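You operate a simulated robot arm through the tools that you are given. There is no shell and no other tool.

The job below is to be done with a simulated robot arm. You get a single attempt, and the scene is never put back.

## Task
Brush off the crooked chalk line, then chalk the purple panel's two seam lines.
Fine: a finger's width inside the edge across from the tab and the edge along the table's rim; sandbag stays; tools back. Set down upright: purple lint brush, pink chalk marker.

It is judged by the outcome, as a careful person would: the job done as asked, and still so three seconds after it is handed in. It fails if anything else is knocked over, pushed out of place, dropped, spilled or broken.

## Robot
A 6-joint arm with a fingered hand, fixed in place. Base frame: the origin is at the foot of the arm, x ahead of it, y to its left, z up; the work surface is at about z = 88. Lengths are in cm, angles in degrees, forces in N, time in s.
With the tool pointing down near the work surface it reaches from about 36 to 94 cm from the base axis. Its first joint turns from -166.0 to 166.0 degrees. Payload 5 kg.
The TCP is the grasp point between the finger pads, 3.7 cm short of the fingertips. In the tool frame z runs along the fingers and y along their closing line. Largest opening 12.4 cm; the body of the gripper starts 4.3 cm behind the TCP. The gripper is a hand of 3 fingers: y runs from the thumb to the fingers, the wrist lies at [-2.1, -12.5, -21.5] in the tool frame, and closing takes about 1.5 s.
Orientation is that of the tool frame in the base frame, as a unit quaternion [x, y, z, w]. With the fingers straight down and the wrist toward the robot, the tool's x, y and z point along [0, 1, 0], [1, 0, 0] and [0, 0, -1] of the base frame.

## Interface
- The arm moves only by the tool drive_tool. Its argument "increments" is one flat list of numbers, 7 for each row, row after row: the finger opening in m, from 0 to 0.124, then the shift along the base's x, y, z in m, then the turn, a rotation vector about the base's x, y, z in degrees. In form: [grip, tx, ty, tz, wx, wy, wz, grip, tx, ty, tz, wx, wy, wz, ...]. A call has 1 to 20 rows; each row is the pose to reach, as a shift and turn from the pose commanded when the call began. Rows are played at 5 a second. More than 5 cm and 8.6 degrees between two rows, or a gripper value outside its range, and nothing of the call is played. A pose out of reach is approached as far as the arm can. The call stops where the force on the tool passes 40 N (or 10 N more than at its start, if that is more) or the arm is blocked; 0.2 s more then pass. The fingers move at their own pace (about 7.2 cm/s each) and stop on an object; they squeeze with about 31 N. The grip force told is the motor's: it shows also when the fingers shut on nothing. Time passes only in rows, and 0.2 s behind the last, so rows that repeat a pose let the fingers close. The reply holds the time, the measured pose of the TCP, the force on the tool along the base axes, the opening and the grip force, in the units named above and with some noise, with the torque about the TCP (base axes, N m) and any sound that the robot's microphone picked up.
- Cameras (640 x 400 px; columns grow to the right, rows downward): "scene" is fixed at [21.95, 65.04, 151.82]; the picture's right is [-0.90, -0.43, 0.00], its down [-0.19, 0.40, -0.90] and it looks along [0.39, -0.81, -0.44] (base axes); focal length 326 px, centre (320, 200). "wrist" rides on the gripper at [7.2, -10.4, -15.4] in the tool frame; the picture's right is [-0.83, 0.26, -0.49], its down [-0.51, -0.72, 0.47] and it looks along [-0.23, 0.64, 0.73] (tool axes); focal length 243 px, centre (320, 200). There is no depth. A picture from a camera that has moved, and an enlarged one, comes with that camera's place and axes in the base frame and with its lens. The place of the scene camera against the robot may be out by one fixed shift of up to 1.8 cm in any direction.
- get_image(camera): a new picture of that camera. The clock stands still meanwhile.
- hand_shape(shape): the hand has 3 fingers and takes this shape, open, in about a second: jaw (thumb against the fingers, like two jaws); tri (thumb and two fingers); tip (a fingertip pinch); poke (one finger out to press); point (the index stretched); flat (the hand flat); cup (the hand cupped); fist (a fist). The gripper value then closes the fingers along that shape, each until it touches; the sizes above hold for jaw. It gives what a move gives, with no picture.
- inspect(camera, box): a new picture of the part [left, top, right, bottom] of that camera's present view, enlarged. The clock stands still meanwhile.
- finish_job(): hands the job in; it is judged then, once.

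Places have to be worked out from the pictures, the camera data and where the tool is seen. Open the gripper and draw the arm clear of the work before you hand the job in, unless the task says otherwise.

The tools are called after "Request:" as a command line: name --argument value ..., lists and objects as JSON in quotes. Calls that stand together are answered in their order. drive_tool: Moves the arm, as the interface text tells. Its arguments: {"type":"object","properties":{"increments":{"type":"array"}},"required":["increments"]} The other tools are called the same way: hand_shape (shape) gives the hand a shape; get_image (camera) takes a picture; inspect (camera, box) takes an enlarged picture of a part of a camera's view; finish_job () hands the job in.

At the start:

```text
clock: 0.0
eef_pos: [71.44, -20.8, 118.43]
orientation: [0.707, 0.707, 0.0, 0.0]
ft_force: [0.5, 1.2, 0.4]
wrist_torque: [-0.02, -0.03, -0.01]
gripper_width: 12.35
gripper_force: 0.0
shape: jaw
```

scene: 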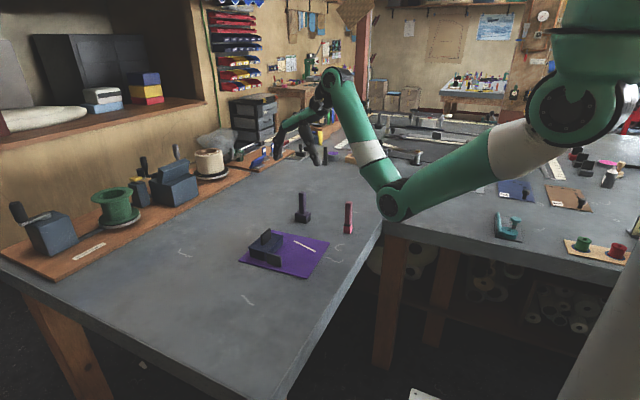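
wrist: 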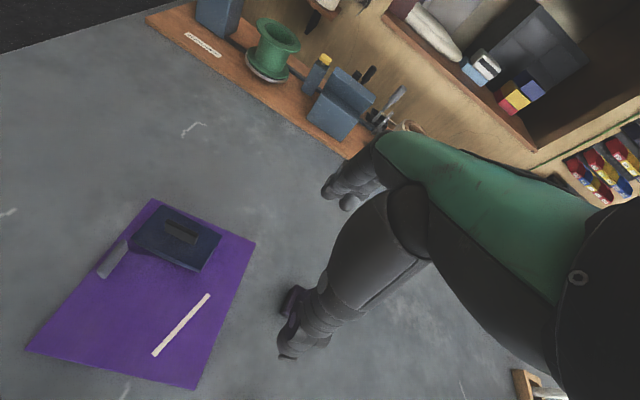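

I start by looking closely at the panel, the tools and the chalk line.

Request:
inspect --camera "scene" --box '[220, 170, 380, 290]'

Request:
inspect --camera "wrist" --box '[0, 180, 350, 400]'

```text
3.33 times, centred on (300, 230) of scene
camera zoom: at [21.95, 65.04, 151.82], right [-0.9, -0.43, 0.0], down [-0.19, 0.4, -0.9], along [0.39, -0.81, -0.44], focal length 1085 px, centre (387, 100)
```

zoom: 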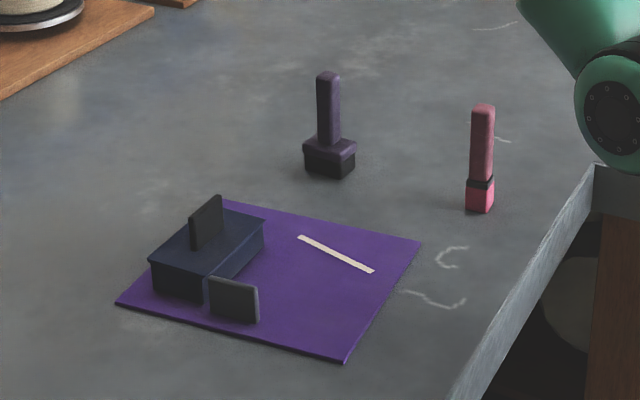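

```text
1.82 times, centred on (175, 290) of wrist
camera zoom: at [61.04, -13.67, 133.93], right [0.26, -0.83, 0.49], down [-0.72, -0.51, -0.47], along [0.64, -0.23, -0.73], focal length 441 px, centre (584, 36)
```

zoom: 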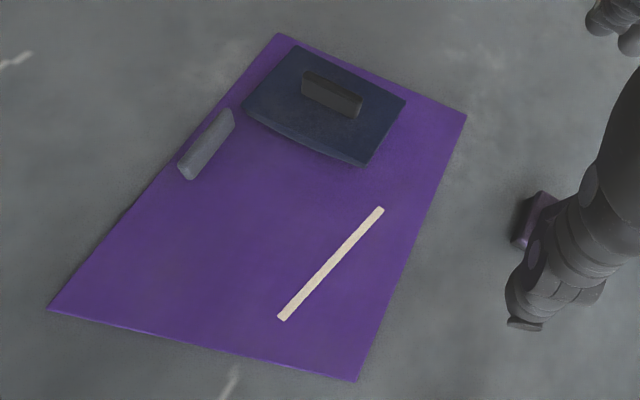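

The panel spans about x 58–82, y −20–1, with its rim edge at x≈58 and the grey tab apparently on the y≈0 edge. The brush is near (75.5,−31) and the marker near (56.5,−30). I move the hand sideways at height to see both tools clearly.

Request:
drive_tool --increments '[0.12, 0, -0.04, 0, 0, 0, 0, 0.12, 0, -0.08, 0, 0, 0, 0, 0.12, 0, -0.12, 0, 0, 0, 0, 0.12, 0, -0.16, 0, 0, 0, 0, 0.12, 0, -0.2, 0, 0, 0, 0, 0.12, 0, -0.2, 0, 0, 0, 0]'

Request:
get_image --camera "wrist"

Request:
get_image --camera "scene"

```text
clock: 1.4
eef_pos: [71.36, -41.17, 118.44]
orientation: [0.707, 0.707, 0.0, 0.0]
ft_force: [-0.3, 0.9, 0.0]
wrist_torque: [0.0, -0.01, 0.0]
gripper_width: 12.06
gripper_force: 0.0
shape: jaw
```

```text
taken
camera wrist: at [61.02, -33.82, 133.85], right [0.26, -0.83, 0.49], down [-0.72, -0.51, -0.47], along [0.64, -0.23, -0.73], focal length 243 px, centre (320, 200)
```

wrist: 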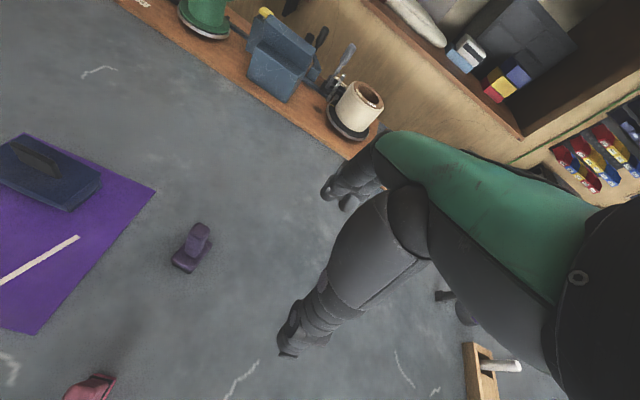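

```text
taken
```

scene: 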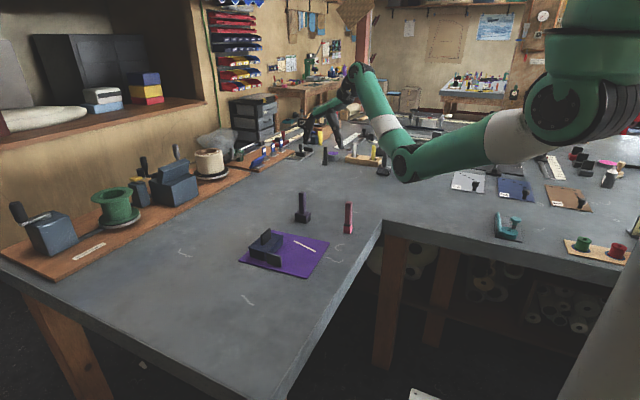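

The brush is visible at wrist (192,247) and the marker at (92,388). I zoom in on both.

Request:
inspect --camera "wrist" --box '[140, 200, 240, 290]'

Request:
inspect --camera "wrist" --box '[0, 120, 180, 400]'

Request:
inspect --camera "scene" --box '[230, 180, 370, 280]'

```text
4.44 times, centred on (190, 245) of wrist
camera zoom: at [61.02, -33.82, 133.85], right [0.26, -0.83, 0.49], down [-0.72, -0.51, -0.47], along [0.64, -0.23, -0.73], focal length 1078 px, centre (898, 0)
```

zoom: 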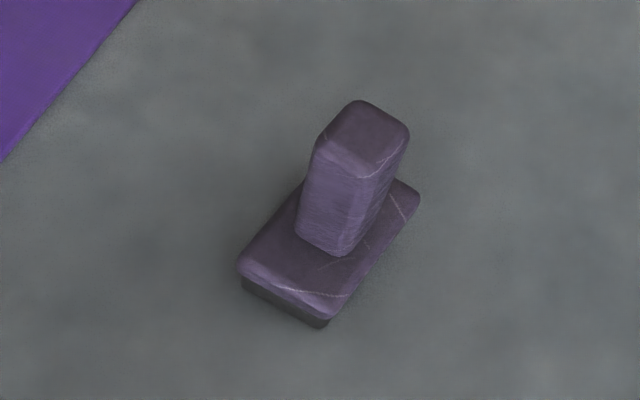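

```text
1.43 times, centred on (90, 260) of wrist
camera zoom: at [61.02, -33.82, 133.85], right [0.26, -0.83, 0.49], down [-0.72, -0.51, -0.47], along [0.64, -0.23, -0.73], focal length 347 px, centre (649, 114)
```

zoom: 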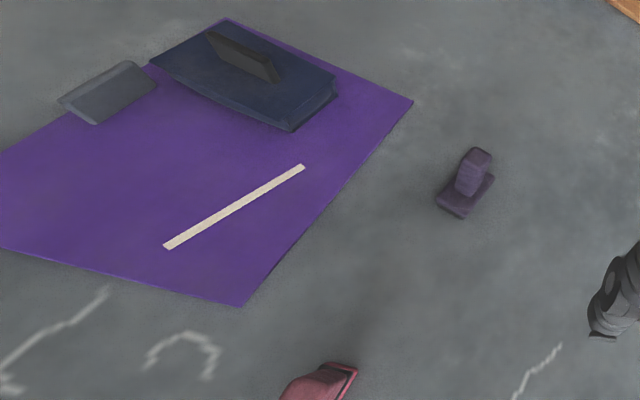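

```text
4.00 times, centred on (300, 230) of scene
camera zoom: at [21.95, 65.04, 151.82], right [-0.9, -0.43, 0.0], down [-0.19, 0.4, -0.9], along [0.39, -0.81, -0.44], focal length 1302 px, centre (400, 80)
```

zoom: 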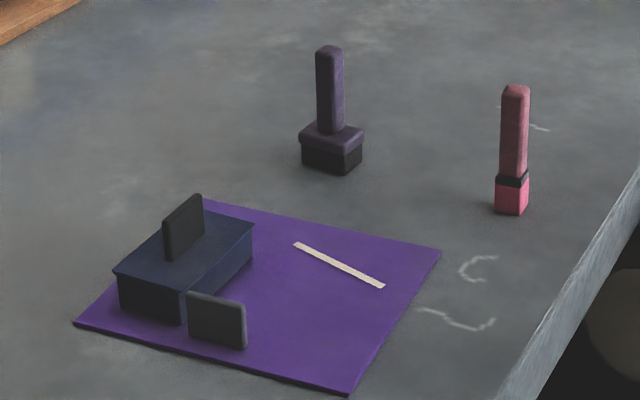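

The panel tab is an upright plate near the y≈0 edge, so the edge across from it is the y≈−19.5 one. The brush stands at about (74.7,−30.0), with its block roughly axis-aligned and the handle top at z≈100. I move over it and stop above to check the alignment.

Request:
drive_tool --increments '[0.08, 0.01, 0.036, 0, 0, 0, 0, 0.08, 0.02, 0.072, 0, 0, 0, 0, 0.08, 0.0326, 0.108, 0, 0, 0, 0, 0.08, 0.0326, 0.108, -0.04, 0, 0, 0, 0.08, 0.0326, 0.108, -0.08, 0, 0, 0, 0.08, 0.0326, 0.108, -0.12, 0, 0, 0, 0.08, 0.0326, 0.108, -0.12, 0, 0, 0]'

Request:
get_image --camera "wrist"

Request:
inspect --camera "scene" --box '[230, 100, 390, 280]'

```text
clock: 3.0
eef_pos: [74.75, -30.15, 106.56]
orientation: [0.707, 0.707, 0.0, 0.0]
ft_force: [0.4, -0.4, 0.3]
wrist_torque: [0.03, -0.01, -0.01]
gripper_width: 8.02
gripper_force: 0.0
shape: jaw
```

```text
taken
camera wrist: at [64.36, -22.88, 121.95], right [0.26, -0.83, 0.49], down [-0.72, -0.51, -0.47], along [0.64, -0.23, -0.73], focal length 243 px, centre (320, 200)
```

wrist: 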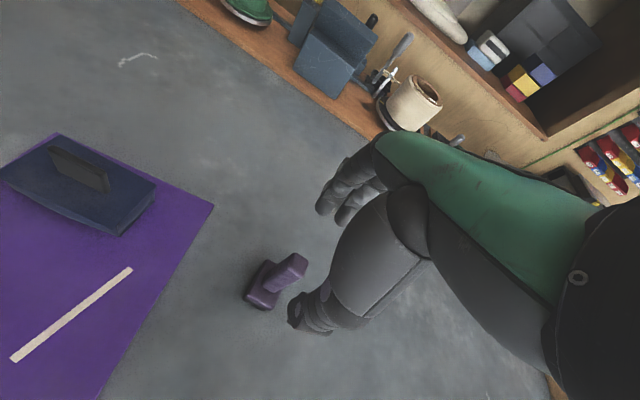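

```text
2.22 times, centred on (310, 190) of scene
camera zoom: at [21.95, 65.04, 151.82], right [-0.9, -0.43, 0.0], down [-0.19, 0.4, -0.9], along [0.39, -0.81, -0.44], focal length 724 px, centre (342, 222)
```

zoom: 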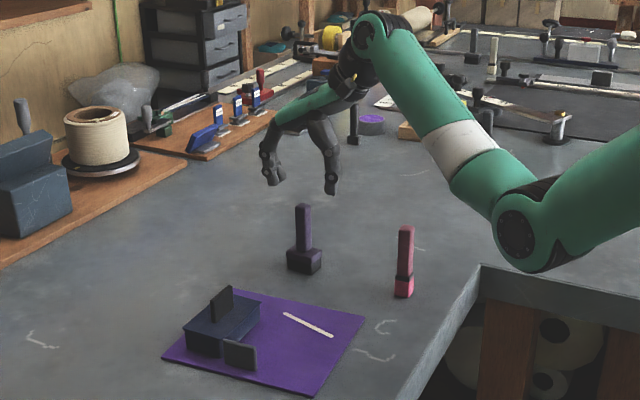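

The handle top appears almost exactly below the grasp point. I zoom in to measure the remaining offset before going down.

Request:
inspect --camera "wrist" --box '[220, 140, 400, 350]'

Request:
inspect --camera "scene" --box '[280, 140, 400, 250]'

```text
1.90 times, centred on (310, 245) of wrist
camera zoom: at [64.36, -22.88, 121.95], right [0.26, -0.83, 0.49], down [-0.72, -0.51, -0.47], along [0.64, -0.23, -0.73], focal length 462 px, centre (339, 114)
```

zoom: 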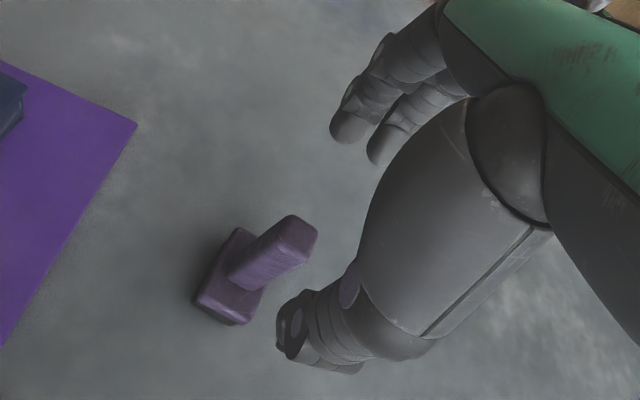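

```text
3.64 times, centred on (340, 195) of scene
camera zoom: at [21.95, 65.04, 151.82], right [-0.9, -0.43, 0.0], down [-0.19, 0.4, -0.9], along [0.39, -0.81, -0.44], focal length 1184 px, centre (247, 218)
```

zoom: 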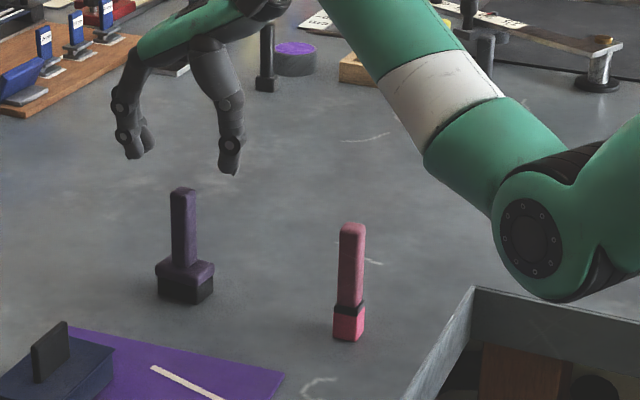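

The handle is within about 0.25 cm of the grasp point. I descend to z≈96.6 with a small correction and close on the handle.

Request:
drive_tool --increments '[0.08, 0.001, 0.002, -0.035, 0, 0, 0, 0.08, 0.001, 0.002, -0.07, 0, 0, 0, 0.08, 0.001, 0.002, -0.098, 0, 0, 0, 0.08, 0.001, 0.002, -0.098, 0, 0, 0]'

Request:
inspect --camera "wrist" --box '[220, 140, 400, 350]'

Request:
inspect --camera "scene" --box '[280, 140, 400, 250]'

```text
clock: 4.0
eef_pos: [74.78, -30.01, 96.81]
orientation: [0.707, 0.707, 0.0, 0.0]
ft_force: [0.2, -0.5, 0.9]
wrist_torque: [0.0, 0.01, -0.02]
gripper_width: 8.03
gripper_force: 0.1
shape: jaw
```

```text
1.90 times, centred on (310, 245) of wrist
camera zoom: at [64.42, -22.79, 112.14], right [0.26, -0.83, 0.49], down [-0.72, -0.51, -0.47], along [0.64, -0.23, -0.73], focal length 462 px, centre (339, 114)
```

zoom: 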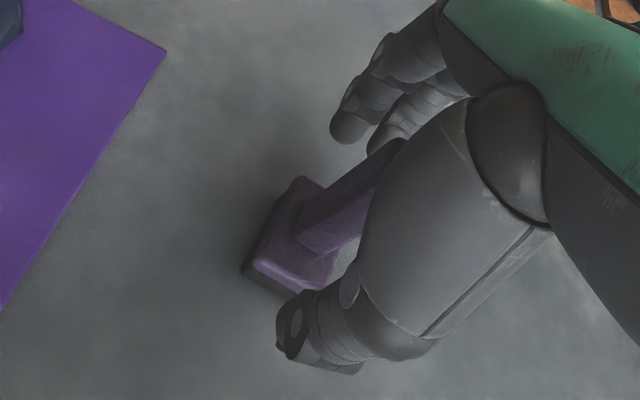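

```text
3.64 times, centred on (340, 195) of scene
camera zoom: at [21.95, 65.04, 151.82], right [-0.9, -0.43, 0.0], down [-0.19, 0.4, -0.9], along [0.39, -0.81, -0.44], focal length 1184 px, centre (247, 218)
```

zoom: 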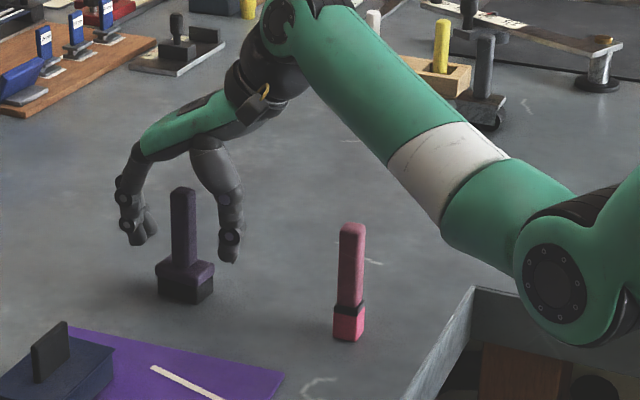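

The thumb and two fingers straddle the handle with nothing else in between. I close the hand.

Request:
drive_tool --increments '[0.04, 0, 0, 0, 0, 0, 0, 0.03, 0, 0, 0, 0, 0, 0, 0.02, 0, 0, 0, 0, 0, 0, 0.01, 0, 0, 0, 0, 0, 0, 0.0, 0, 0, 0, 0, 0, 0, 0.0, 0, 0, 0, 0, 0, 0, 0.0, 0, 0, 0, 0, 0, 0, 0.0, 0, 0, 0, 0, 0, 0, 0.0, 0, 0, 0, 0, 0, 0]'

Request:
inspect --camera "wrist" --box '[220, 140, 400, 350]'

Request:
inspect --camera "scene" --box '[280, 140, 400, 250]'

```text
clock: 6.0
eef_pos: [74.84, -29.98, 96.81]
orientation: [0.707, 0.707, -0.001, 0.0]
ft_force: [-0.2, -0.1, 0.4]
wrist_torque: [-0.01, -0.05, -0.03]
gripper_width: 1.63
gripper_force: 30.9
shape: jaw
```

```text
1.90 times, centred on (310, 245) of wrist
camera zoom: at [64.43, -22.79, 112.18], right [0.26, -0.83, 0.49], down [-0.72, -0.51, -0.47], along [0.64, -0.23, -0.73], focal length 462 px, centre (339, 114)
```

zoom: 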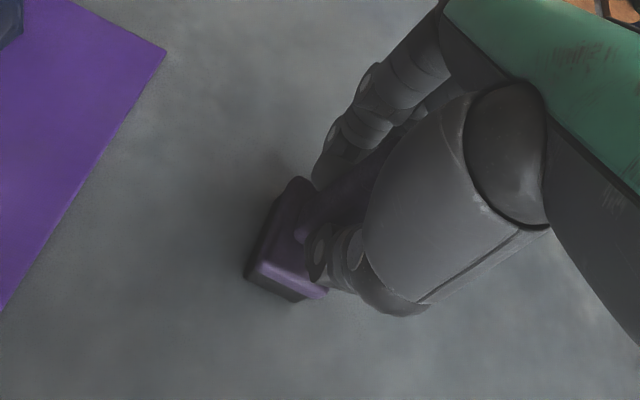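

```text
3.64 times, centred on (340, 195) of scene
camera zoom: at [21.95, 65.04, 151.82], right [-0.9, -0.43, 0.0], down [-0.19, 0.4, -0.9], along [0.39, -0.81, -0.44], focal length 1184 px, centre (247, 218)
```

zoom: 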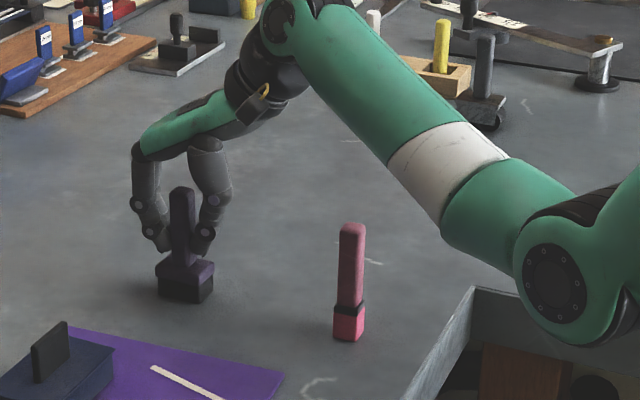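

The brush is held (width 1.63, grip 30.9 N) and has not moved. I lift it 6 cm and carry it over the rim-side end of the chalk line, which runs from about (61.0,−13.0) to (70.6,−15.5).

Request:
drive_tool --increments '[0, 0, 0, 0.03, 0, 0, 0, 0, 0, 0, 0.06, 0, 0, 0, 0, -0.022, 0.028, 0.06, 0, 0, 0, 0, -0.044, 0.056, 0.06, 0, 0, 0, 0, -0.066, 0.084, 0.06, 0, 0, 0, 0, -0.088, 0.112, 0.06, 0, 0, 0, 0, -0.11, 0.14, 0.06, 0, 0, 0, 0, -0.132, 0.1675, 0.06, 0, 0, 0, 0, -0.132, 0.1675, 0.035, 0, 0, 0, 0, -0.132, 0.1675, 0.02, 0, 0, 0, 0, -0.132, 0.1675, 0.02, 0, 0, 0]'

Request:
inspect --camera "scene" --box '[230, 150, 390, 280]'

Request:
get_image --camera "wrist"

```text
clock: 8.4
eef_pos: [61.71, -13.11, 98.77]
orientation: [0.707, 0.707, 0.0, 0.0]
ft_force: [0.4, 0.5, -2.2]
wrist_torque: [0.0, -0.02, 0.0]
gripper_width: 1.61
gripper_force: 31.2
shape: jaw
```

```text
3.08 times, centred on (310, 215) of scene
camera zoom: at [21.95, 65.04, 151.82], right [-0.9, -0.43, 0.0], down [-0.19, 0.4, -0.9], along [0.39, -0.81, -0.44], focal length 1002 px, centre (351, 154)
```

zoom: 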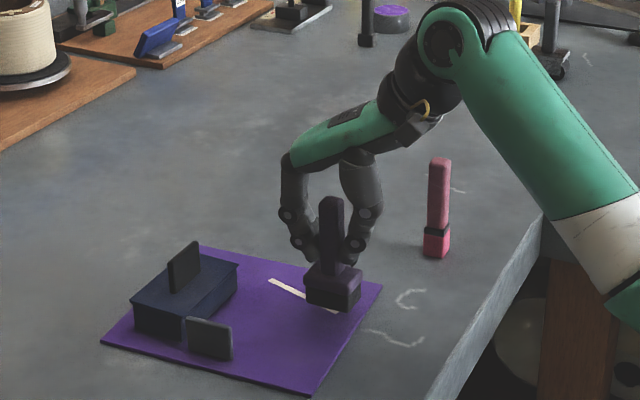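

```text
taken
camera wrist: at [51.17, -5.94, 114.15], right [0.26, -0.83, 0.49], down [-0.72, -0.51, -0.47], along [0.64, -0.23, -0.73], focal length 243 px, centre (320, 200)
```

wrist: 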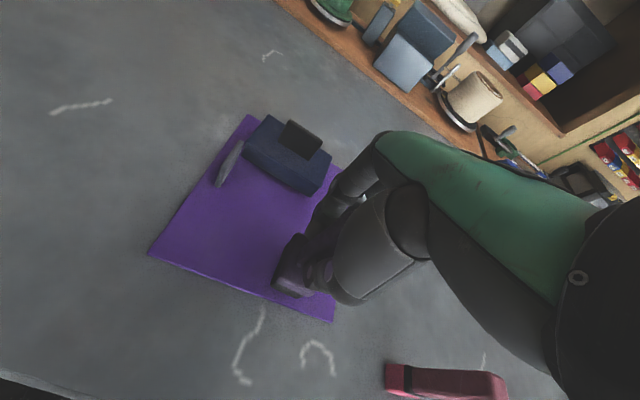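

The brush hangs about 2 cm above the rim end of the line. I lower it slowly to find contact with the panel.

Request:
drive_tool --increments '[0, 0, 0, -0.008, 0, 0, 0, 0, 0, 0, -0.013, 0, 0, 0, 0, 0, 0, -0.014, 0, 0, 0, 0, 0, 0, -0.015, 0, 0, 0]'

```text
clock: 9.4
eef_pos: [61.62, -13.2, 97.33]
orientation: [0.707, 0.708, 0.0, 0.0]
ft_force: [-0.3, 0.9, 0.9]
wrist_torque: [0.0, -0.02, -0.03]
gripper_width: 1.62
gripper_force: 31.2
shape: jaw
```

There is perhaps a very light touch, but it is not clear. I step down another 0.2 cm.

Request:
drive_tool --increments '[0, 0, 0, -0.001, 0, 0, 0, 0, 0, 0, -0.002, 0, 0, 0, 0, 0, 0, -0.002, 0, 0, 0]'

Request:
inspect --camera "scene" --box '[260, 200, 360, 280]'

```text
clock: 10.2
eef_pos: [61.68, -13.13, 97.25]
orientation: [0.707, 0.708, 0.001, 0.001]
ft_force: [-3.5, 0.0, 14.6]
wrist_torque: [0.01, 0.05, 0.0]
gripper_width: 1.67
gripper_force: 31.0
shape: jaw
```

```text
5.00 times, centred on (310, 240) of scene
camera zoom: at [21.95, 65.04, 151.82], right [-0.9, -0.43, 0.0], down [-0.19, 0.4, -0.9], along [0.39, -0.81, -0.44], focal length 1628 px, centre (370, 0)
```

zoom: 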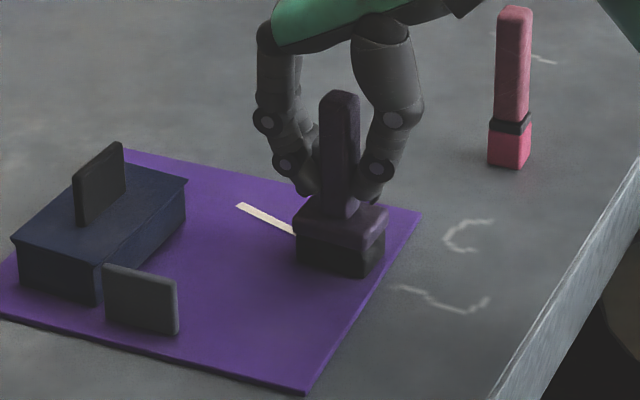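

Contact at about 15 N. I ease off slightly and sweep slowly along the line away from the rim, first the initial part.

Request:
drive_tool --increments '[0, 0, 0, 0.0007, 0, 0, 0, 0, 0.006, -0.0016, 0.0007, 0, 0, 0, 0, 0.012, -0.0032, 0.0007, 0, 0, 0, 0, 0.018, -0.0048, 0.0007, 0, 0, 0, 0, 0.024, -0.0064, 0.0007, 0, 0, 0, 0, 0.03, -0.008, 0.0007, 0, 0, 0]'

Request:
inspect --camera "scene" --box '[260, 200, 360, 280]'

```text
clock: 11.6
eef_pos: [64.66, -13.9, 97.23]
orientation: [0.707, 0.707, 0.0, 0.001]
ft_force: [-5.0, 1.0, 13.2]
wrist_torque: [0.02, 0.12, -0.01]
gripper_width: 1.7
gripper_force: 31.0
shape: jaw
```

```text
5.00 times, centred on (310, 240) of scene
camera zoom: at [21.95, 65.04, 151.82], right [-0.9, -0.43, 0.0], down [-0.19, 0.4, -0.9], along [0.39, -0.81, -0.44], focal length 1628 px, centre (370, 0)
```

zoom: 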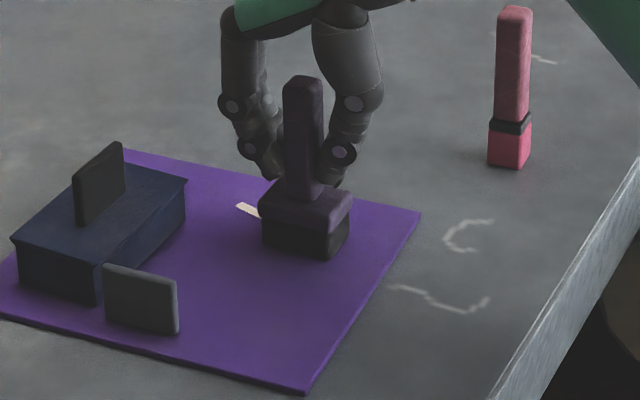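

The chalk behind the brush is gone, and the panel and sandbag have not moved. I continue to the far end of the line.

Request:
drive_tool --increments '[0, 0.006, -0.0016, 0, 0, 0, 0, 0, 0.012, -0.0032, 0, 0, 0, 0, 0, 0.018, -0.0048, 0, 0, 0, 0, 0, 0.024, -0.0064, 0, 0, 0, 0, 0, 0.03, -0.008, 0, 0, 0, 0, 0, 0.036, -0.0097, 0, 0, 0, 0, 0, 0.042, -0.0113, 0, 0, 0, 0, 0, 0.048, -0.0129, 0, 0, 0, 0, 0, 0.054, -0.0145, 0, 0, 0, 0, 0, 0.059, -0.016, 0, 0, 0, 0]'

Request:
inspect --camera "scene" --box '[260, 200, 360, 280]'

```text
clock: 13.8
eef_pos: [70.46, -15.58, 97.16]
orientation: [0.707, 0.707, 0.0, 0.0]
ft_force: [-3.4, 1.5, 8.9]
wrist_torque: [0.03, 0.11, -0.01]
gripper_width: 1.63
gripper_force: 30.4
shape: jaw
```

```text
5.00 times, centred on (310, 240) of scene
camera zoom: at [21.95, 65.04, 151.82], right [-0.9, -0.43, 0.0], down [-0.19, 0.4, -0.9], along [0.39, -0.81, -0.44], focal length 1628 px, centre (370, 0)
```

zoom: 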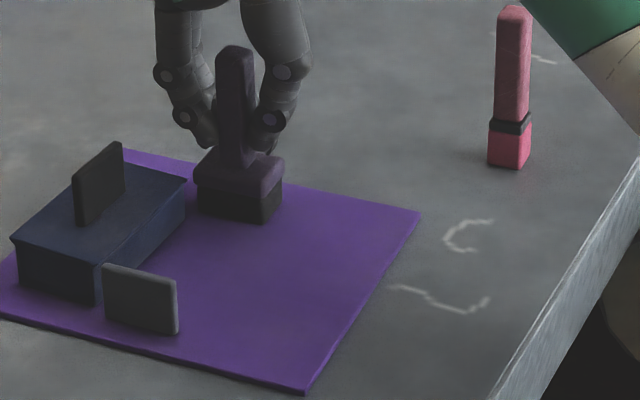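

The line looks gone behind the brush. I stroke back part way to be sure the far end is covered, then lift and look.

Request:
drive_tool --increments '[0, 0.004, -0.001, 0, 0, 0, 0, 0, -0.004, 0.001, 0, 0, 0, 0, 0, -0.012, 0.003, 0, 0, 0, 0, 0, -0.02, 0.005, 0, 0, 0, 0, 0, -0.028, 0.007, 0, 0, 0, 0, 0, -0.028, 0.007, 0.03, 0, 0, 0, 0, -0.028, 0.007, 0.07, 0, 0, 0, 0, -0.028, 0.007, 0.07, 0, 0, 0]'

Request:
inspect --camera "scene" --box '[240, 180, 360, 280]'

Request:
get_image --camera "wrist"

```text
clock: 15.6
eef_pos: [67.62, -14.78, 104.06]
orientation: [0.707, 0.708, 0.0, -0.001]
ft_force: [-0.3, -0.4, -1.3]
wrist_torque: [0.02, 0.02, -0.02]
gripper_width: 1.63
gripper_force: 31.2
shape: jaw
```

```text
4.00 times, centred on (300, 230) of scene
camera zoom: at [21.95, 65.04, 151.82], right [-0.9, -0.43, 0.0], down [-0.19, 0.4, -0.9], along [0.39, -0.81, -0.44], focal length 1302 px, centre (400, 80)
```

zoom: 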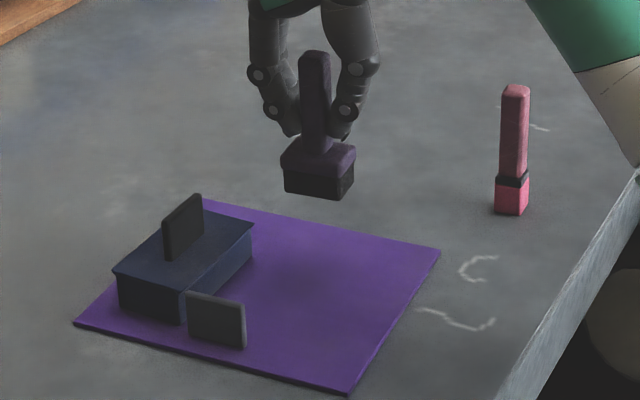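

```text
taken
camera wrist: at [57.22, -7.58, 119.46], right [0.26, -0.83, 0.49], down [-0.72, -0.51, -0.47], along [0.64, -0.23, -0.73], focal length 243 px, centre (320, 200)
```

wrist: 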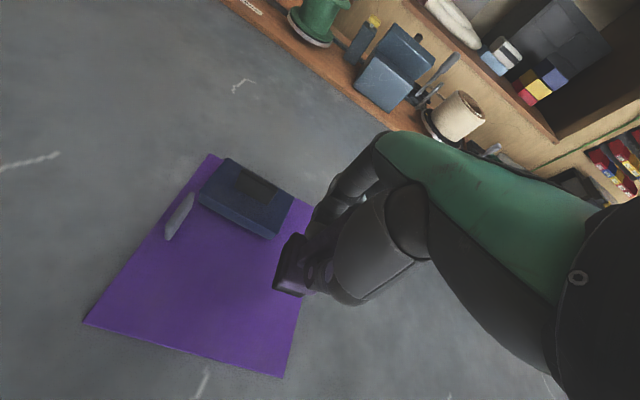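

The chalk line is fully gone, and the panel, sandbag and tab have not moved. I carry the brush back above its original spot and descend to just above the table.

Request:
drive_tool --increments '[0, 0.014, -0.03, 0, 0, 0, 0, 0, 0.028, -0.06, 0, 0, 0, 0, 0, 0.042, -0.09, 0, 0, 0, 0, 0, 0.056, -0.12, 0, 0, 0, 0, 0, 0.071, -0.1505, 0, 0, 0, 0, 0, 0.071, -0.1505, -0.035, 0, 0, 0, 0, 0.071, -0.1505, -0.06, 0, 0, 0, 0, 0.071, -0.1505, -0.068, 0, 0, 0, 0, 0.071, -0.1505, -0.068, 0, 0, 0]'

Request:
inspect --camera "scene" --box '[260, 160, 360, 240]'

Request:
inspect --camera "wrist" --box '[220, 140, 400, 350]'

```text
clock: 17.6
eef_pos: [74.93, -29.89, 97.19]
orientation: [0.707, 0.708, 0.0, 0.0]
ft_force: [-0.6, -0.8, -0.8]
wrist_torque: [0.02, 0.0, 0.01]
gripper_width: 1.62
gripper_force: 30.8
shape: jaw
```

```text
5.00 times, centred on (310, 200) of scene
camera zoom: at [21.95, 65.04, 151.82], right [-0.9, -0.43, 0.0], down [-0.19, 0.4, -0.9], along [0.39, -0.81, -0.44], focal length 1628 px, centre (370, 200)
```

zoom: 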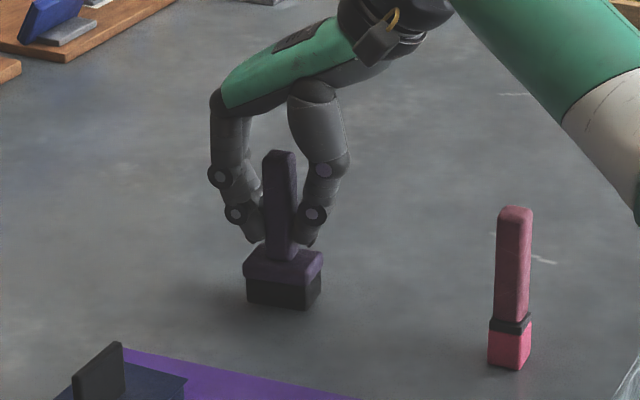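

```text
1.90 times, centred on (310, 245) of wrist
camera zoom: at [64.42, -22.68, 112.64], right [0.26, -0.83, 0.49], down [-0.72, -0.51, -0.47], along [0.64, -0.23, -0.73], focal length 462 px, centre (339, 114)
```

zoom: 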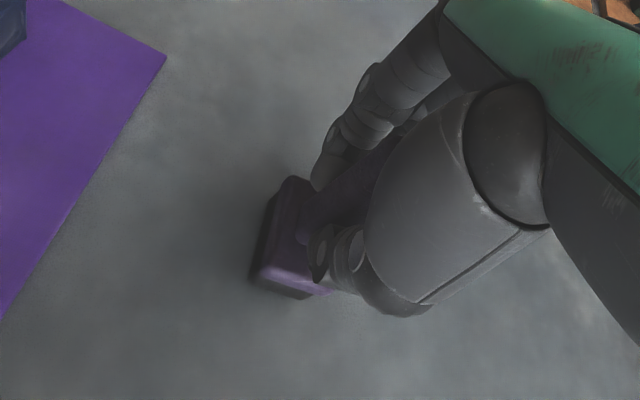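

The brush is back over its spot, maybe tilted by a few degrees. I lower it in small steps until it seats.

Request:
drive_tool --increments '[0, 0, 0, -0.002, 0, 0, 0, 0, 0, 0, -0.004, 0, 0, 0, 0, 0, 0, -0.005, 0, 0, 0, 0, 0, 0, -0.005, 0, 0, 0]'

```text
clock: 18.6
eef_pos: [74.66, -29.94, 96.8]
orientation: [0.707, 0.707, 0.0, 0.001]
ft_force: [-1.0, -0.6, -0.6]
wrist_torque: [-0.02, 0.01, -0.01]
gripper_width: 1.64
gripper_force: 30.7
shape: jaw
```

Request:
drive_tool --increments '[0, 0, 0, -0.001, 0, 0, 0, 0, 0, 0, -0.0015, 0, 0, 0, 0, 0, 0, -0.0015, 0, 0, 0]'

Request:
inspect --camera "scene" --box '[260, 160, 360, 240]'

```text
clock: 19.4
eef_pos: [74.89, -29.88, 96.63]
orientation: [0.707, 0.707, 0.0, 0.0]
ft_force: [-1.1, 0.0, 0.0]
wrist_torque: [0.04, 0.01, -0.01]
gripper_width: 1.62
gripper_force: 30.8
shape: jaw
```

```text
5.00 times, centred on (310, 200) of scene
camera zoom: at [21.95, 65.04, 151.82], right [-0.9, -0.43, 0.0], down [-0.19, 0.4, -0.9], along [0.39, -0.81, -0.44], focal length 1628 px, centre (370, 200)
```

zoom: 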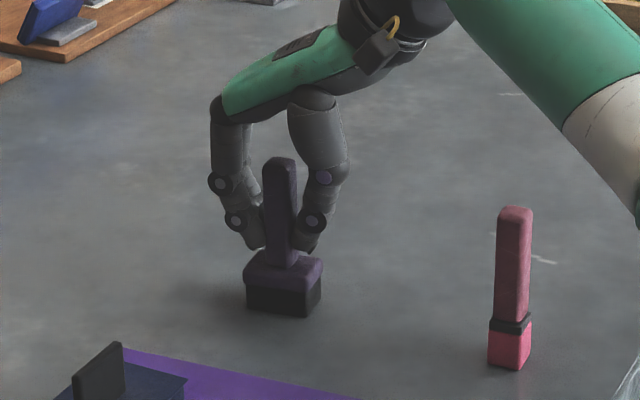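

Still barely any load. I take a further 0.15 cm in small steps.

Request:
drive_tool --increments '[0, 0, 0, -0.0008, 0, 0, 0, 0, 0, 0, -0.0015, 0, 0, 0, 0, 0, 0, -0.0015, 0, 0, 0]'

```text
clock: 20.2
eef_pos: [74.87, -29.84, 96.76]
orientation: [0.707, 0.707, 0.001, 0.001]
ft_force: [-0.2, -0.4, 6.3]
wrist_torque: [0.0, -0.08, 0.0]
gripper_width: 1.63
gripper_force: 31.1
shape: jaw
```

It is seated with about 6 N. I open the fingers gently and check that the brush stands.

Request:
drive_tool --increments '[0.02, 0, 0, 0.0005, 0, 0, 0, 0.03, 0, 0, 0.0005, 0, 0, 0, 0.05, 0, 0, 0.0005, 0, 0, 0, 0.08, 0, 0, 0.0005, 0, 0, 0, 0.08, 0, 0, 0.0005, 0, 0, 0, 0.08, 0, 0, 0.0005, 0, 0, 0]'

Request:
inspect --camera "scene" --box '[260, 160, 360, 240]'

Request:
inspect --camera "wrist" --box '[220, 140, 400, 350]'

```text
clock: 21.6
eef_pos: [74.9, -29.87, 96.63]
orientation: [0.707, 0.707, 0.0, -0.001]
ft_force: [0.0, -1.1, 0.4]
wrist_torque: [0.01, -0.02, -0.01]
gripper_width: 7.95
gripper_force: 0.1
shape: jaw
```

```text
5.00 times, centred on (310, 200) of scene
camera zoom: at [21.95, 65.04, 151.82], right [-0.9, -0.43, 0.0], down [-0.19, 0.4, -0.9], along [0.39, -0.81, -0.44], focal length 1628 px, centre (370, 200)
```

zoom: 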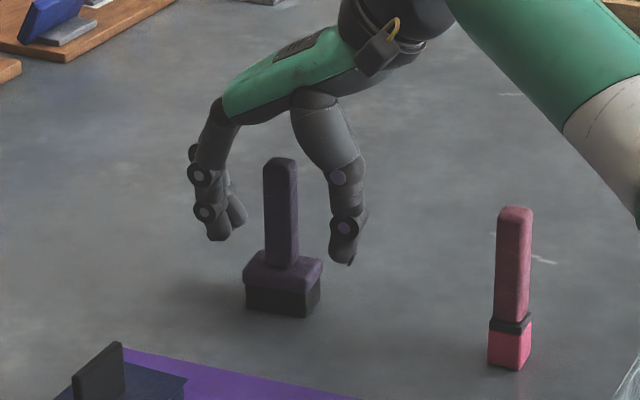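

```text
1.90 times, centred on (310, 245) of wrist
camera zoom: at [64.4, -22.68, 111.96], right [0.26, -0.83, 0.49], down [-0.72, -0.51, -0.47], along [0.64, -0.23, -0.73], focal length 462 px, centre (339, 114)
```

zoom: 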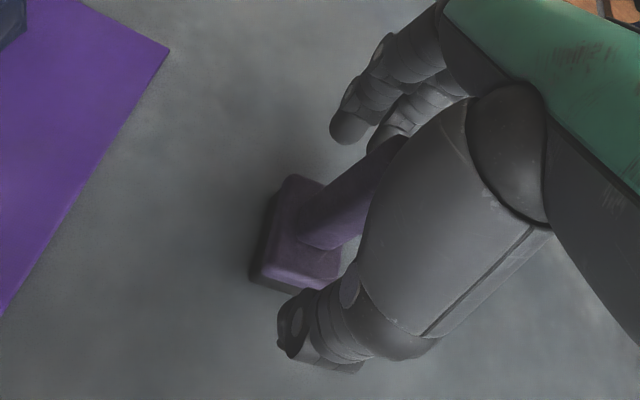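

The brush is standing upright where it began. I lift straight up and move to a place where the wrist camera sees the marker.

Request:
drive_tool --increments '[0.08, 0, 0, 0.03, 0, 0, 0, 0.08, 0, 0, 0.07, 0, 0, 0, 0.08, 0, 0, 0.115, 0, 0, 0, 0.08, 0, 0, 0.16, 0, 0, 0, 0.08, 0, 0, 0.2, 0, 0, 0, 0.08, -0.036, -0.019, 0.2, 0, 0, 0, 0.08, -0.072, -0.038, 0.2, 0, 0, 0, 0.08, -0.108, -0.057, 0.2, 0, 0, 0, 0.08, -0.144, -0.076, 0.2, 0, 0, 0, 0.08, -0.18, -0.095, 0.2, 0, 0, 0, 0.08, -0.218, -0.112, 0.2, 0, 0, 0, 0.08, -0.218, -0.112, 0.2, 0, 0, 0]'

Request:
get_image --camera "wrist"

Request:
get_image --camera "scene"

```text
clock: 24.2
eef_pos: [53.0, -41.11, 116.61]
orientation: [0.707, 0.707, 0.0, 0.0]
ft_force: [0.6, 0.1, 0.1]
wrist_torque: [-0.01, -0.02, 0.03]
gripper_width: 7.97
gripper_force: 0.1
shape: jaw
```

```text
taken
camera wrist: at [42.55, -33.91, 131.99], right [0.26, -0.83, 0.49], down [-0.72, -0.51, -0.47], along [0.64, -0.23, -0.73], focal length 243 px, centre (320, 200)
```

wrist: 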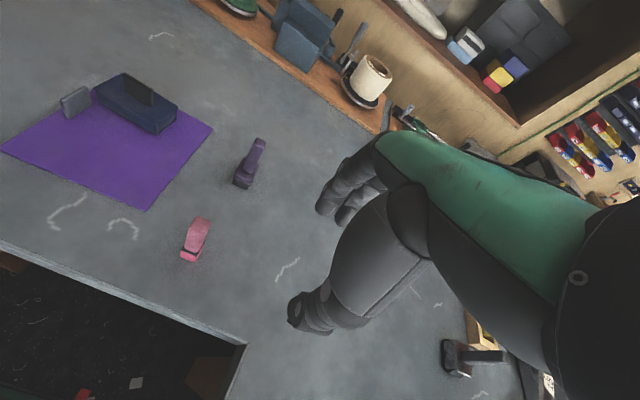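

```text
taken
```

scene: 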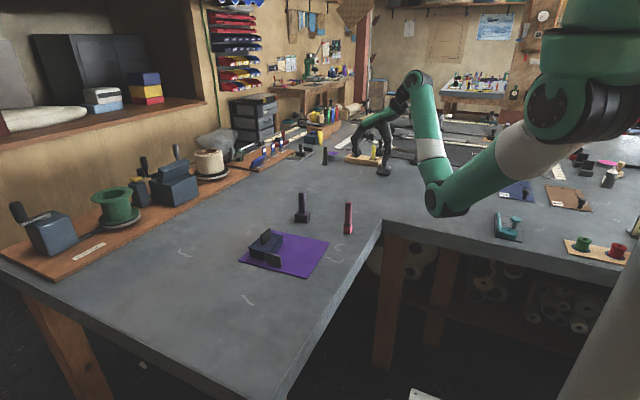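

The marker is clear at wrist (195,240). I zoom in on it, and on the panel for its corners.

Request:
inspect --camera "wrist" --box '[150, 200, 240, 280]'

Request:
inspect --camera "wrist" --box '[0, 60, 230, 220]'

Request:
inspect --camera "scene" --box '[325, 190, 375, 245]'

```text
5.00 times, centred on (195, 240) of wrist
camera zoom: at [42.55, -33.91, 131.99], right [0.26, -0.83, 0.49], down [-0.72, -0.51, -0.47], along [0.64, -0.23, -0.73], focal length 1213 px, centre (945, 0)
```

zoom: 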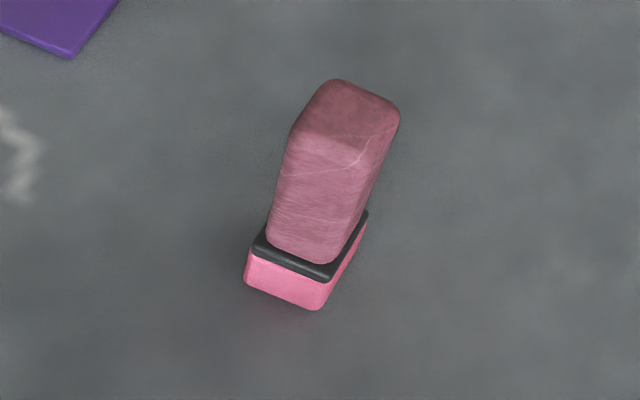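

```text
2.50 times, centred on (115, 140) of wrist
camera zoom: at [42.55, -33.91, 131.99], right [0.26, -0.83, 0.49], down [-0.72, -0.51, -0.47], along [0.64, -0.23, -0.73], focal length 606 px, centre (832, 350)
```

zoom: 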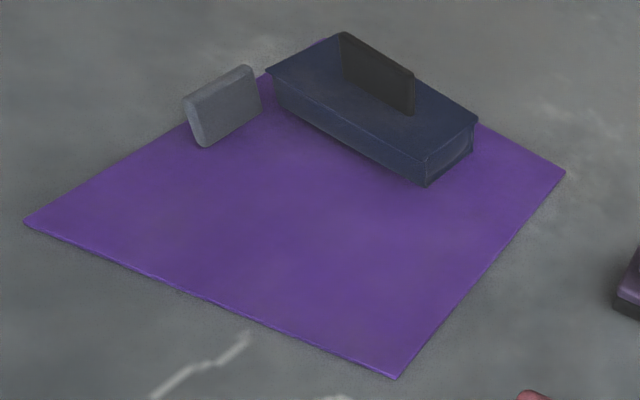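

```text
7.27 times, centred on (350, 218) of scene
camera zoom: at [21.95, 65.04, 151.82], right [-0.9, -0.43, 0.0], down [-0.19, 0.4, -0.9], along [0.39, -0.81, -0.44], focal length 2368 px, centre (102, 73)
```

zoom: 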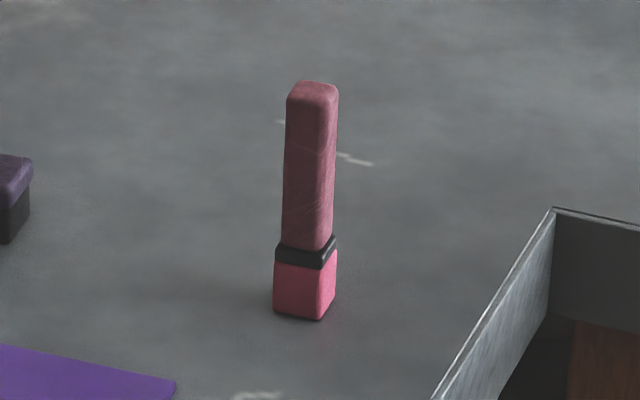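

The panel corners from two views agree to about 0.1 cm: C(59.1,−20.4), B(82.3,−18.5), D(57.6,−0.65), with the top at z≈88.5. The marker's centre is at about (56.35,−29.95), top near 100.5, and I move above it and check.

Request:
drive_tool --increments '[0.08, 0.011, 0.037, 0, 0, 0, 0, 0.08, 0.022, 0.074, 0, 0, 0, 0, 0.08, 0.0335, 0.1105, 0, 0, 0, 0, 0.08, 0.0335, 0.1105, -0.04, 0, 0, 0, 0.08, 0.0335, 0.1105, -0.08, 0, 0, 0, 0.08, 0.0335, 0.1105, -0.1, 0, 0, 0, 0.08, 0.0335, 0.1105, -0.1, 0, 0, 0]'

Request:
inspect --camera "wrist" --box '[220, 140, 400, 350]'

Request:
inspect --camera "scene" --box '[290, 130, 410, 250]'

```text
clock: 25.8
eef_pos: [56.4, -30.01, 106.44]
orientation: [0.707, 0.707, 0.0, 0.0]
ft_force: [-0.3, -0.8, -0.6]
wrist_torque: [0.01, 0.0, -0.02]
gripper_width: 7.98
gripper_force: 0.1
shape: jaw
out of reach, approached as far as the arm can: row 2, 3
```

```text
1.90 times, centred on (310, 245) of wrist
camera zoom: at [45.97, -22.84, 121.88], right [0.26, -0.83, 0.49], down [-0.72, -0.51, -0.47], along [0.64, -0.23, -0.73], focal length 462 px, centre (339, 114)
```

zoom: 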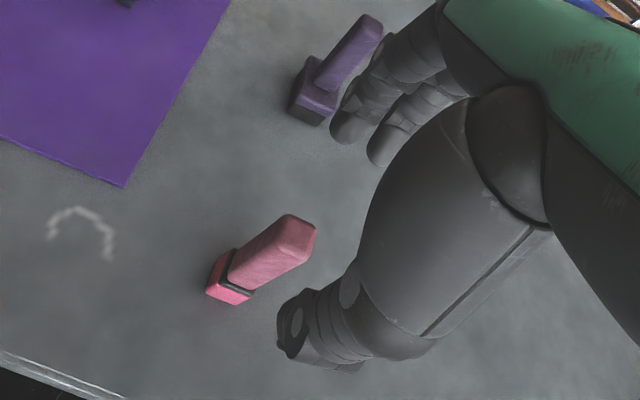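

```text
3.33 times, centred on (350, 190) of scene
camera zoom: at [21.95, 65.04, 151.82], right [-0.9, -0.43, 0.0], down [-0.19, 0.4, -0.9], along [0.39, -0.81, -0.44], focal length 1085 px, centre (220, 233)
```

zoom: 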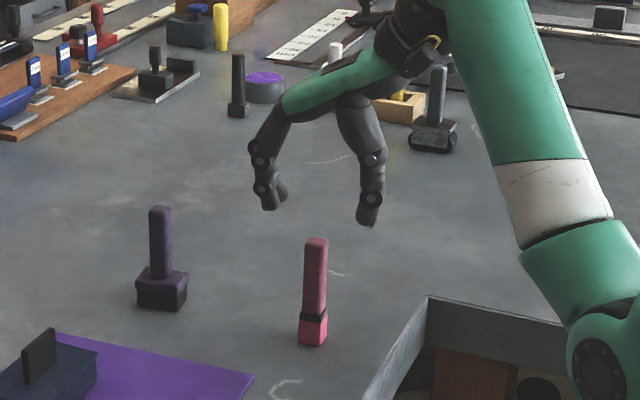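

The marker is within a couple of millimetres of the grasp axis. I go down to z≈96.5, still open.

Request:
drive_tool --increments '[0.08, 0, 0.0015, -0.035, 0, 0, 0, 0.08, 0, 0.0015, -0.07, 0, 0, 0, 0.08, 0, 0.0015, -0.098, 0, 0, 0, 0.08, 0, 0.0015, -0.098, 0, 0, 0]'

Request:
inspect --camera "wrist" --box '[220, 140, 400, 350]'

Request:
inspect --camera "scene" --box '[290, 130, 410, 250]'

```text
clock: 26.8
eef_pos: [56.36, -29.8, 96.84]
orientation: [0.707, 0.707, 0.0, -0.001]
ft_force: [-0.2, 0.5, 0.4]
wrist_torque: [-0.02, 0.03, 0.01]
gripper_width: 7.94
gripper_force: 0.2
shape: jaw
```

```text
1.90 times, centred on (310, 245) of wrist
camera zoom: at [46.02, -22.62, 112.14], right [0.26, -0.83, 0.49], down [-0.72, -0.51, -0.47], along [0.64, -0.23, -0.73], focal length 462 px, centre (339, 114)
```

zoom: 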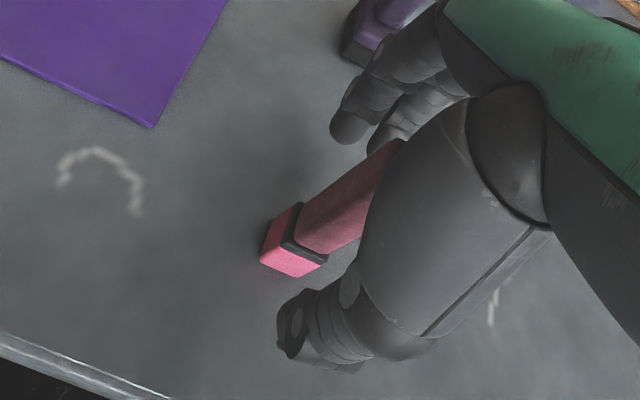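

```text
3.33 times, centred on (350, 190) of scene
camera zoom: at [21.95, 65.04, 151.82], right [-0.9, -0.43, 0.0], down [-0.19, 0.4, -0.9], along [0.39, -0.81, -0.44], focal length 1085 px, centre (220, 233)
```

zoom: 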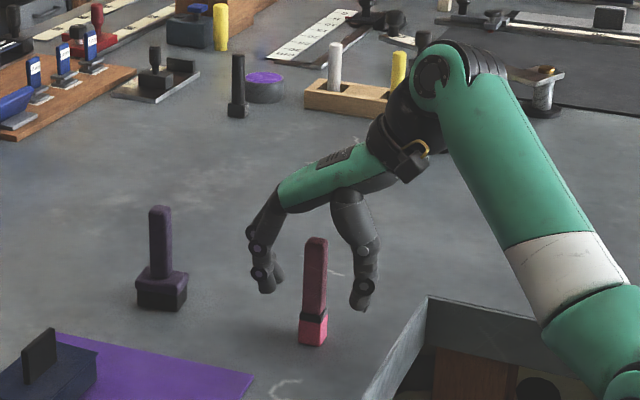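

The marker stands between thumb and fingers. I close on it.

Request:
drive_tool --increments '[0.05, 0, 0, 0, 0, 0, 0, 0.04, 0, 0, 0, 0, 0, 0, 0.03, 0, 0, 0, 0, 0, 0, 0.022, 0, 0, 0, 0, 0, 0, 0.015, 0, 0, 0, 0, 0, 0, 0.0, 0, 0, 0, 0, 0, 0, 0.0, 0, 0, 0, 0, 0, 0, 0.0, 0, 0, 0, 0, 0, 0, 0.0, 0, 0, 0, 0, 0, 0]'

Request:
inspect --camera "wrist" --box '[220, 140, 400, 350]'

Request:
inspect --camera "scene" --box '[290, 130, 410, 250]'

```text
clock: 28.8
eef_pos: [56.4, -29.85, 96.76]
orientation: [0.707, 0.708, 0.0, 0.0]
ft_force: [0.4, -1.0, -1.1]
wrist_torque: [-0.02, -0.01, 0.0]
gripper_width: 1.54
gripper_force: 30.8
shape: jaw
```

```text
1.90 times, centred on (310, 245) of wrist
camera zoom: at [46.03, -22.63, 112.18], right [0.26, -0.83, 0.49], down [-0.72, -0.51, -0.47], along [0.64, -0.23, -0.73], focal length 462 px, centre (339, 114)
```

zoom: 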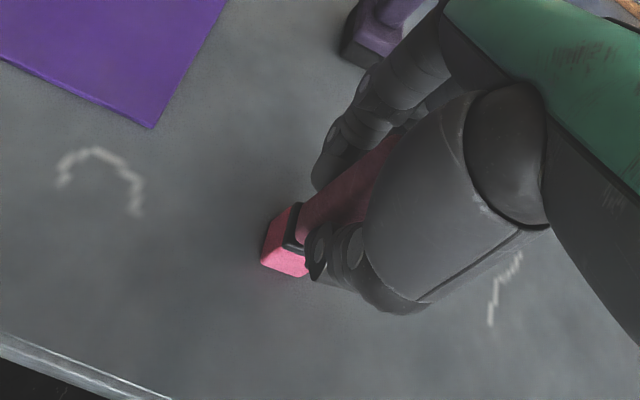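

```text
3.33 times, centred on (350, 190) of scene
camera zoom: at [21.95, 65.04, 151.82], right [-0.9, -0.43, 0.0], down [-0.19, 0.4, -0.9], along [0.39, -0.81, -0.44], focal length 1085 px, centre (220, 233)
```

zoom: 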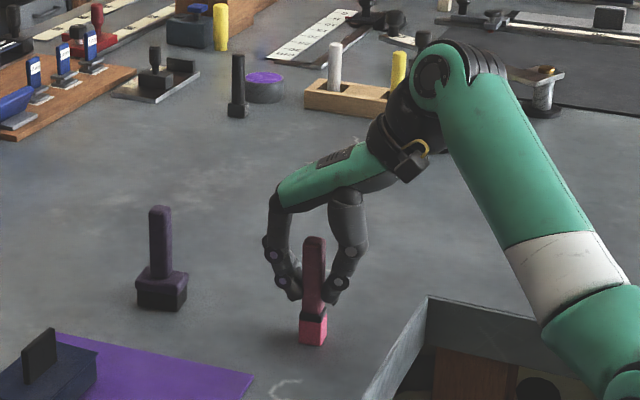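

The marker is gripped without moving. I lift it 3.5 cm and bring its tip over the start of the first line, near corner C and 1.8 cm inside the edge across from the tab, then look before touching.

Request:
drive_tool --increments '[0, 0, 0, 0.02, 0, 0, 0, 0, 0, 0, 0.035, 0, 0, 0, 0, 0.011, 0.038, 0.035, 0, 0, 0, 0, 0.022, 0.076, 0.035, 0, 0, 0, 0, 0.0336, 0.1136, 0.035, 0, 0, 0, 0, 0.0336, 0.1136, 0.018, 0, 0, 0, 0, 0.0336, 0.1136, 0.012, 0, 0, 0, 0, 0.0336, 0.1136, 0.012, 0, 0, 0]'

Request:
inspect --camera "wrist" --box '[180, 120, 420, 350]'

Request:
inspect --camera "scene" --box '[260, 180, 380, 280]'

```text
clock: 30.6
eef_pos: [59.66, -18.44, 97.89]
orientation: [0.707, 0.707, 0.0, 0.0]
ft_force: [0.0, 0.4, -0.8]
wrist_torque: [0.0, -0.03, 0.03]
gripper_width: 1.54
gripper_force: 30.6
shape: jaw
```

```text
1.74 times, centred on (300, 235) of wrist
camera zoom: at [49.32, -11.26, 113.32], right [0.26, -0.83, 0.49], down [-0.72, -0.51, -0.47], along [0.64, -0.23, -0.73], focal length 422 px, centre (355, 139)
```

zoom: 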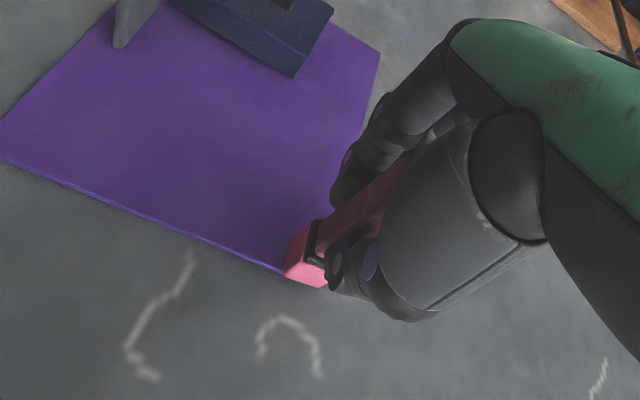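

```text
4.00 times, centred on (320, 230) of scene
camera zoom: at [21.95, 65.04, 151.82], right [-0.9, -0.43, 0.0], down [-0.19, 0.4, -0.9], along [0.39, -0.81, -0.44], focal length 1302 px, centre (320, 80)
```

zoom: 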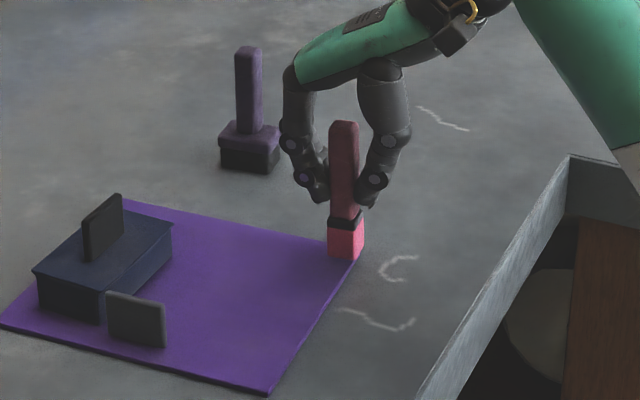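

The tip is over corner C as planned, with its face just overhanging the rim edge. I lower in small steps to contact.

Request:
drive_tool --increments '[0, 0, 0, -0.004, 0, 0, 0, 0, 0, 0, -0.006, 0, 0, 0, 0, 0, 0, -0.007, 0, 0, 0, 0, 0, 0, -0.0075, 0, 0, 0, 0, 0, 0, -0.0075, 0, 0, 0]'

```text
clock: 31.8
eef_pos: [59.69, -18.46, 97.3]
orientation: [0.707, 0.707, 0.001, 0.001]
ft_force: [-0.1, 0.2, 3.1]
wrist_torque: [0.01, 0.0, -0.01]
gripper_width: 1.56
gripper_force: 31.4
shape: jaw
```

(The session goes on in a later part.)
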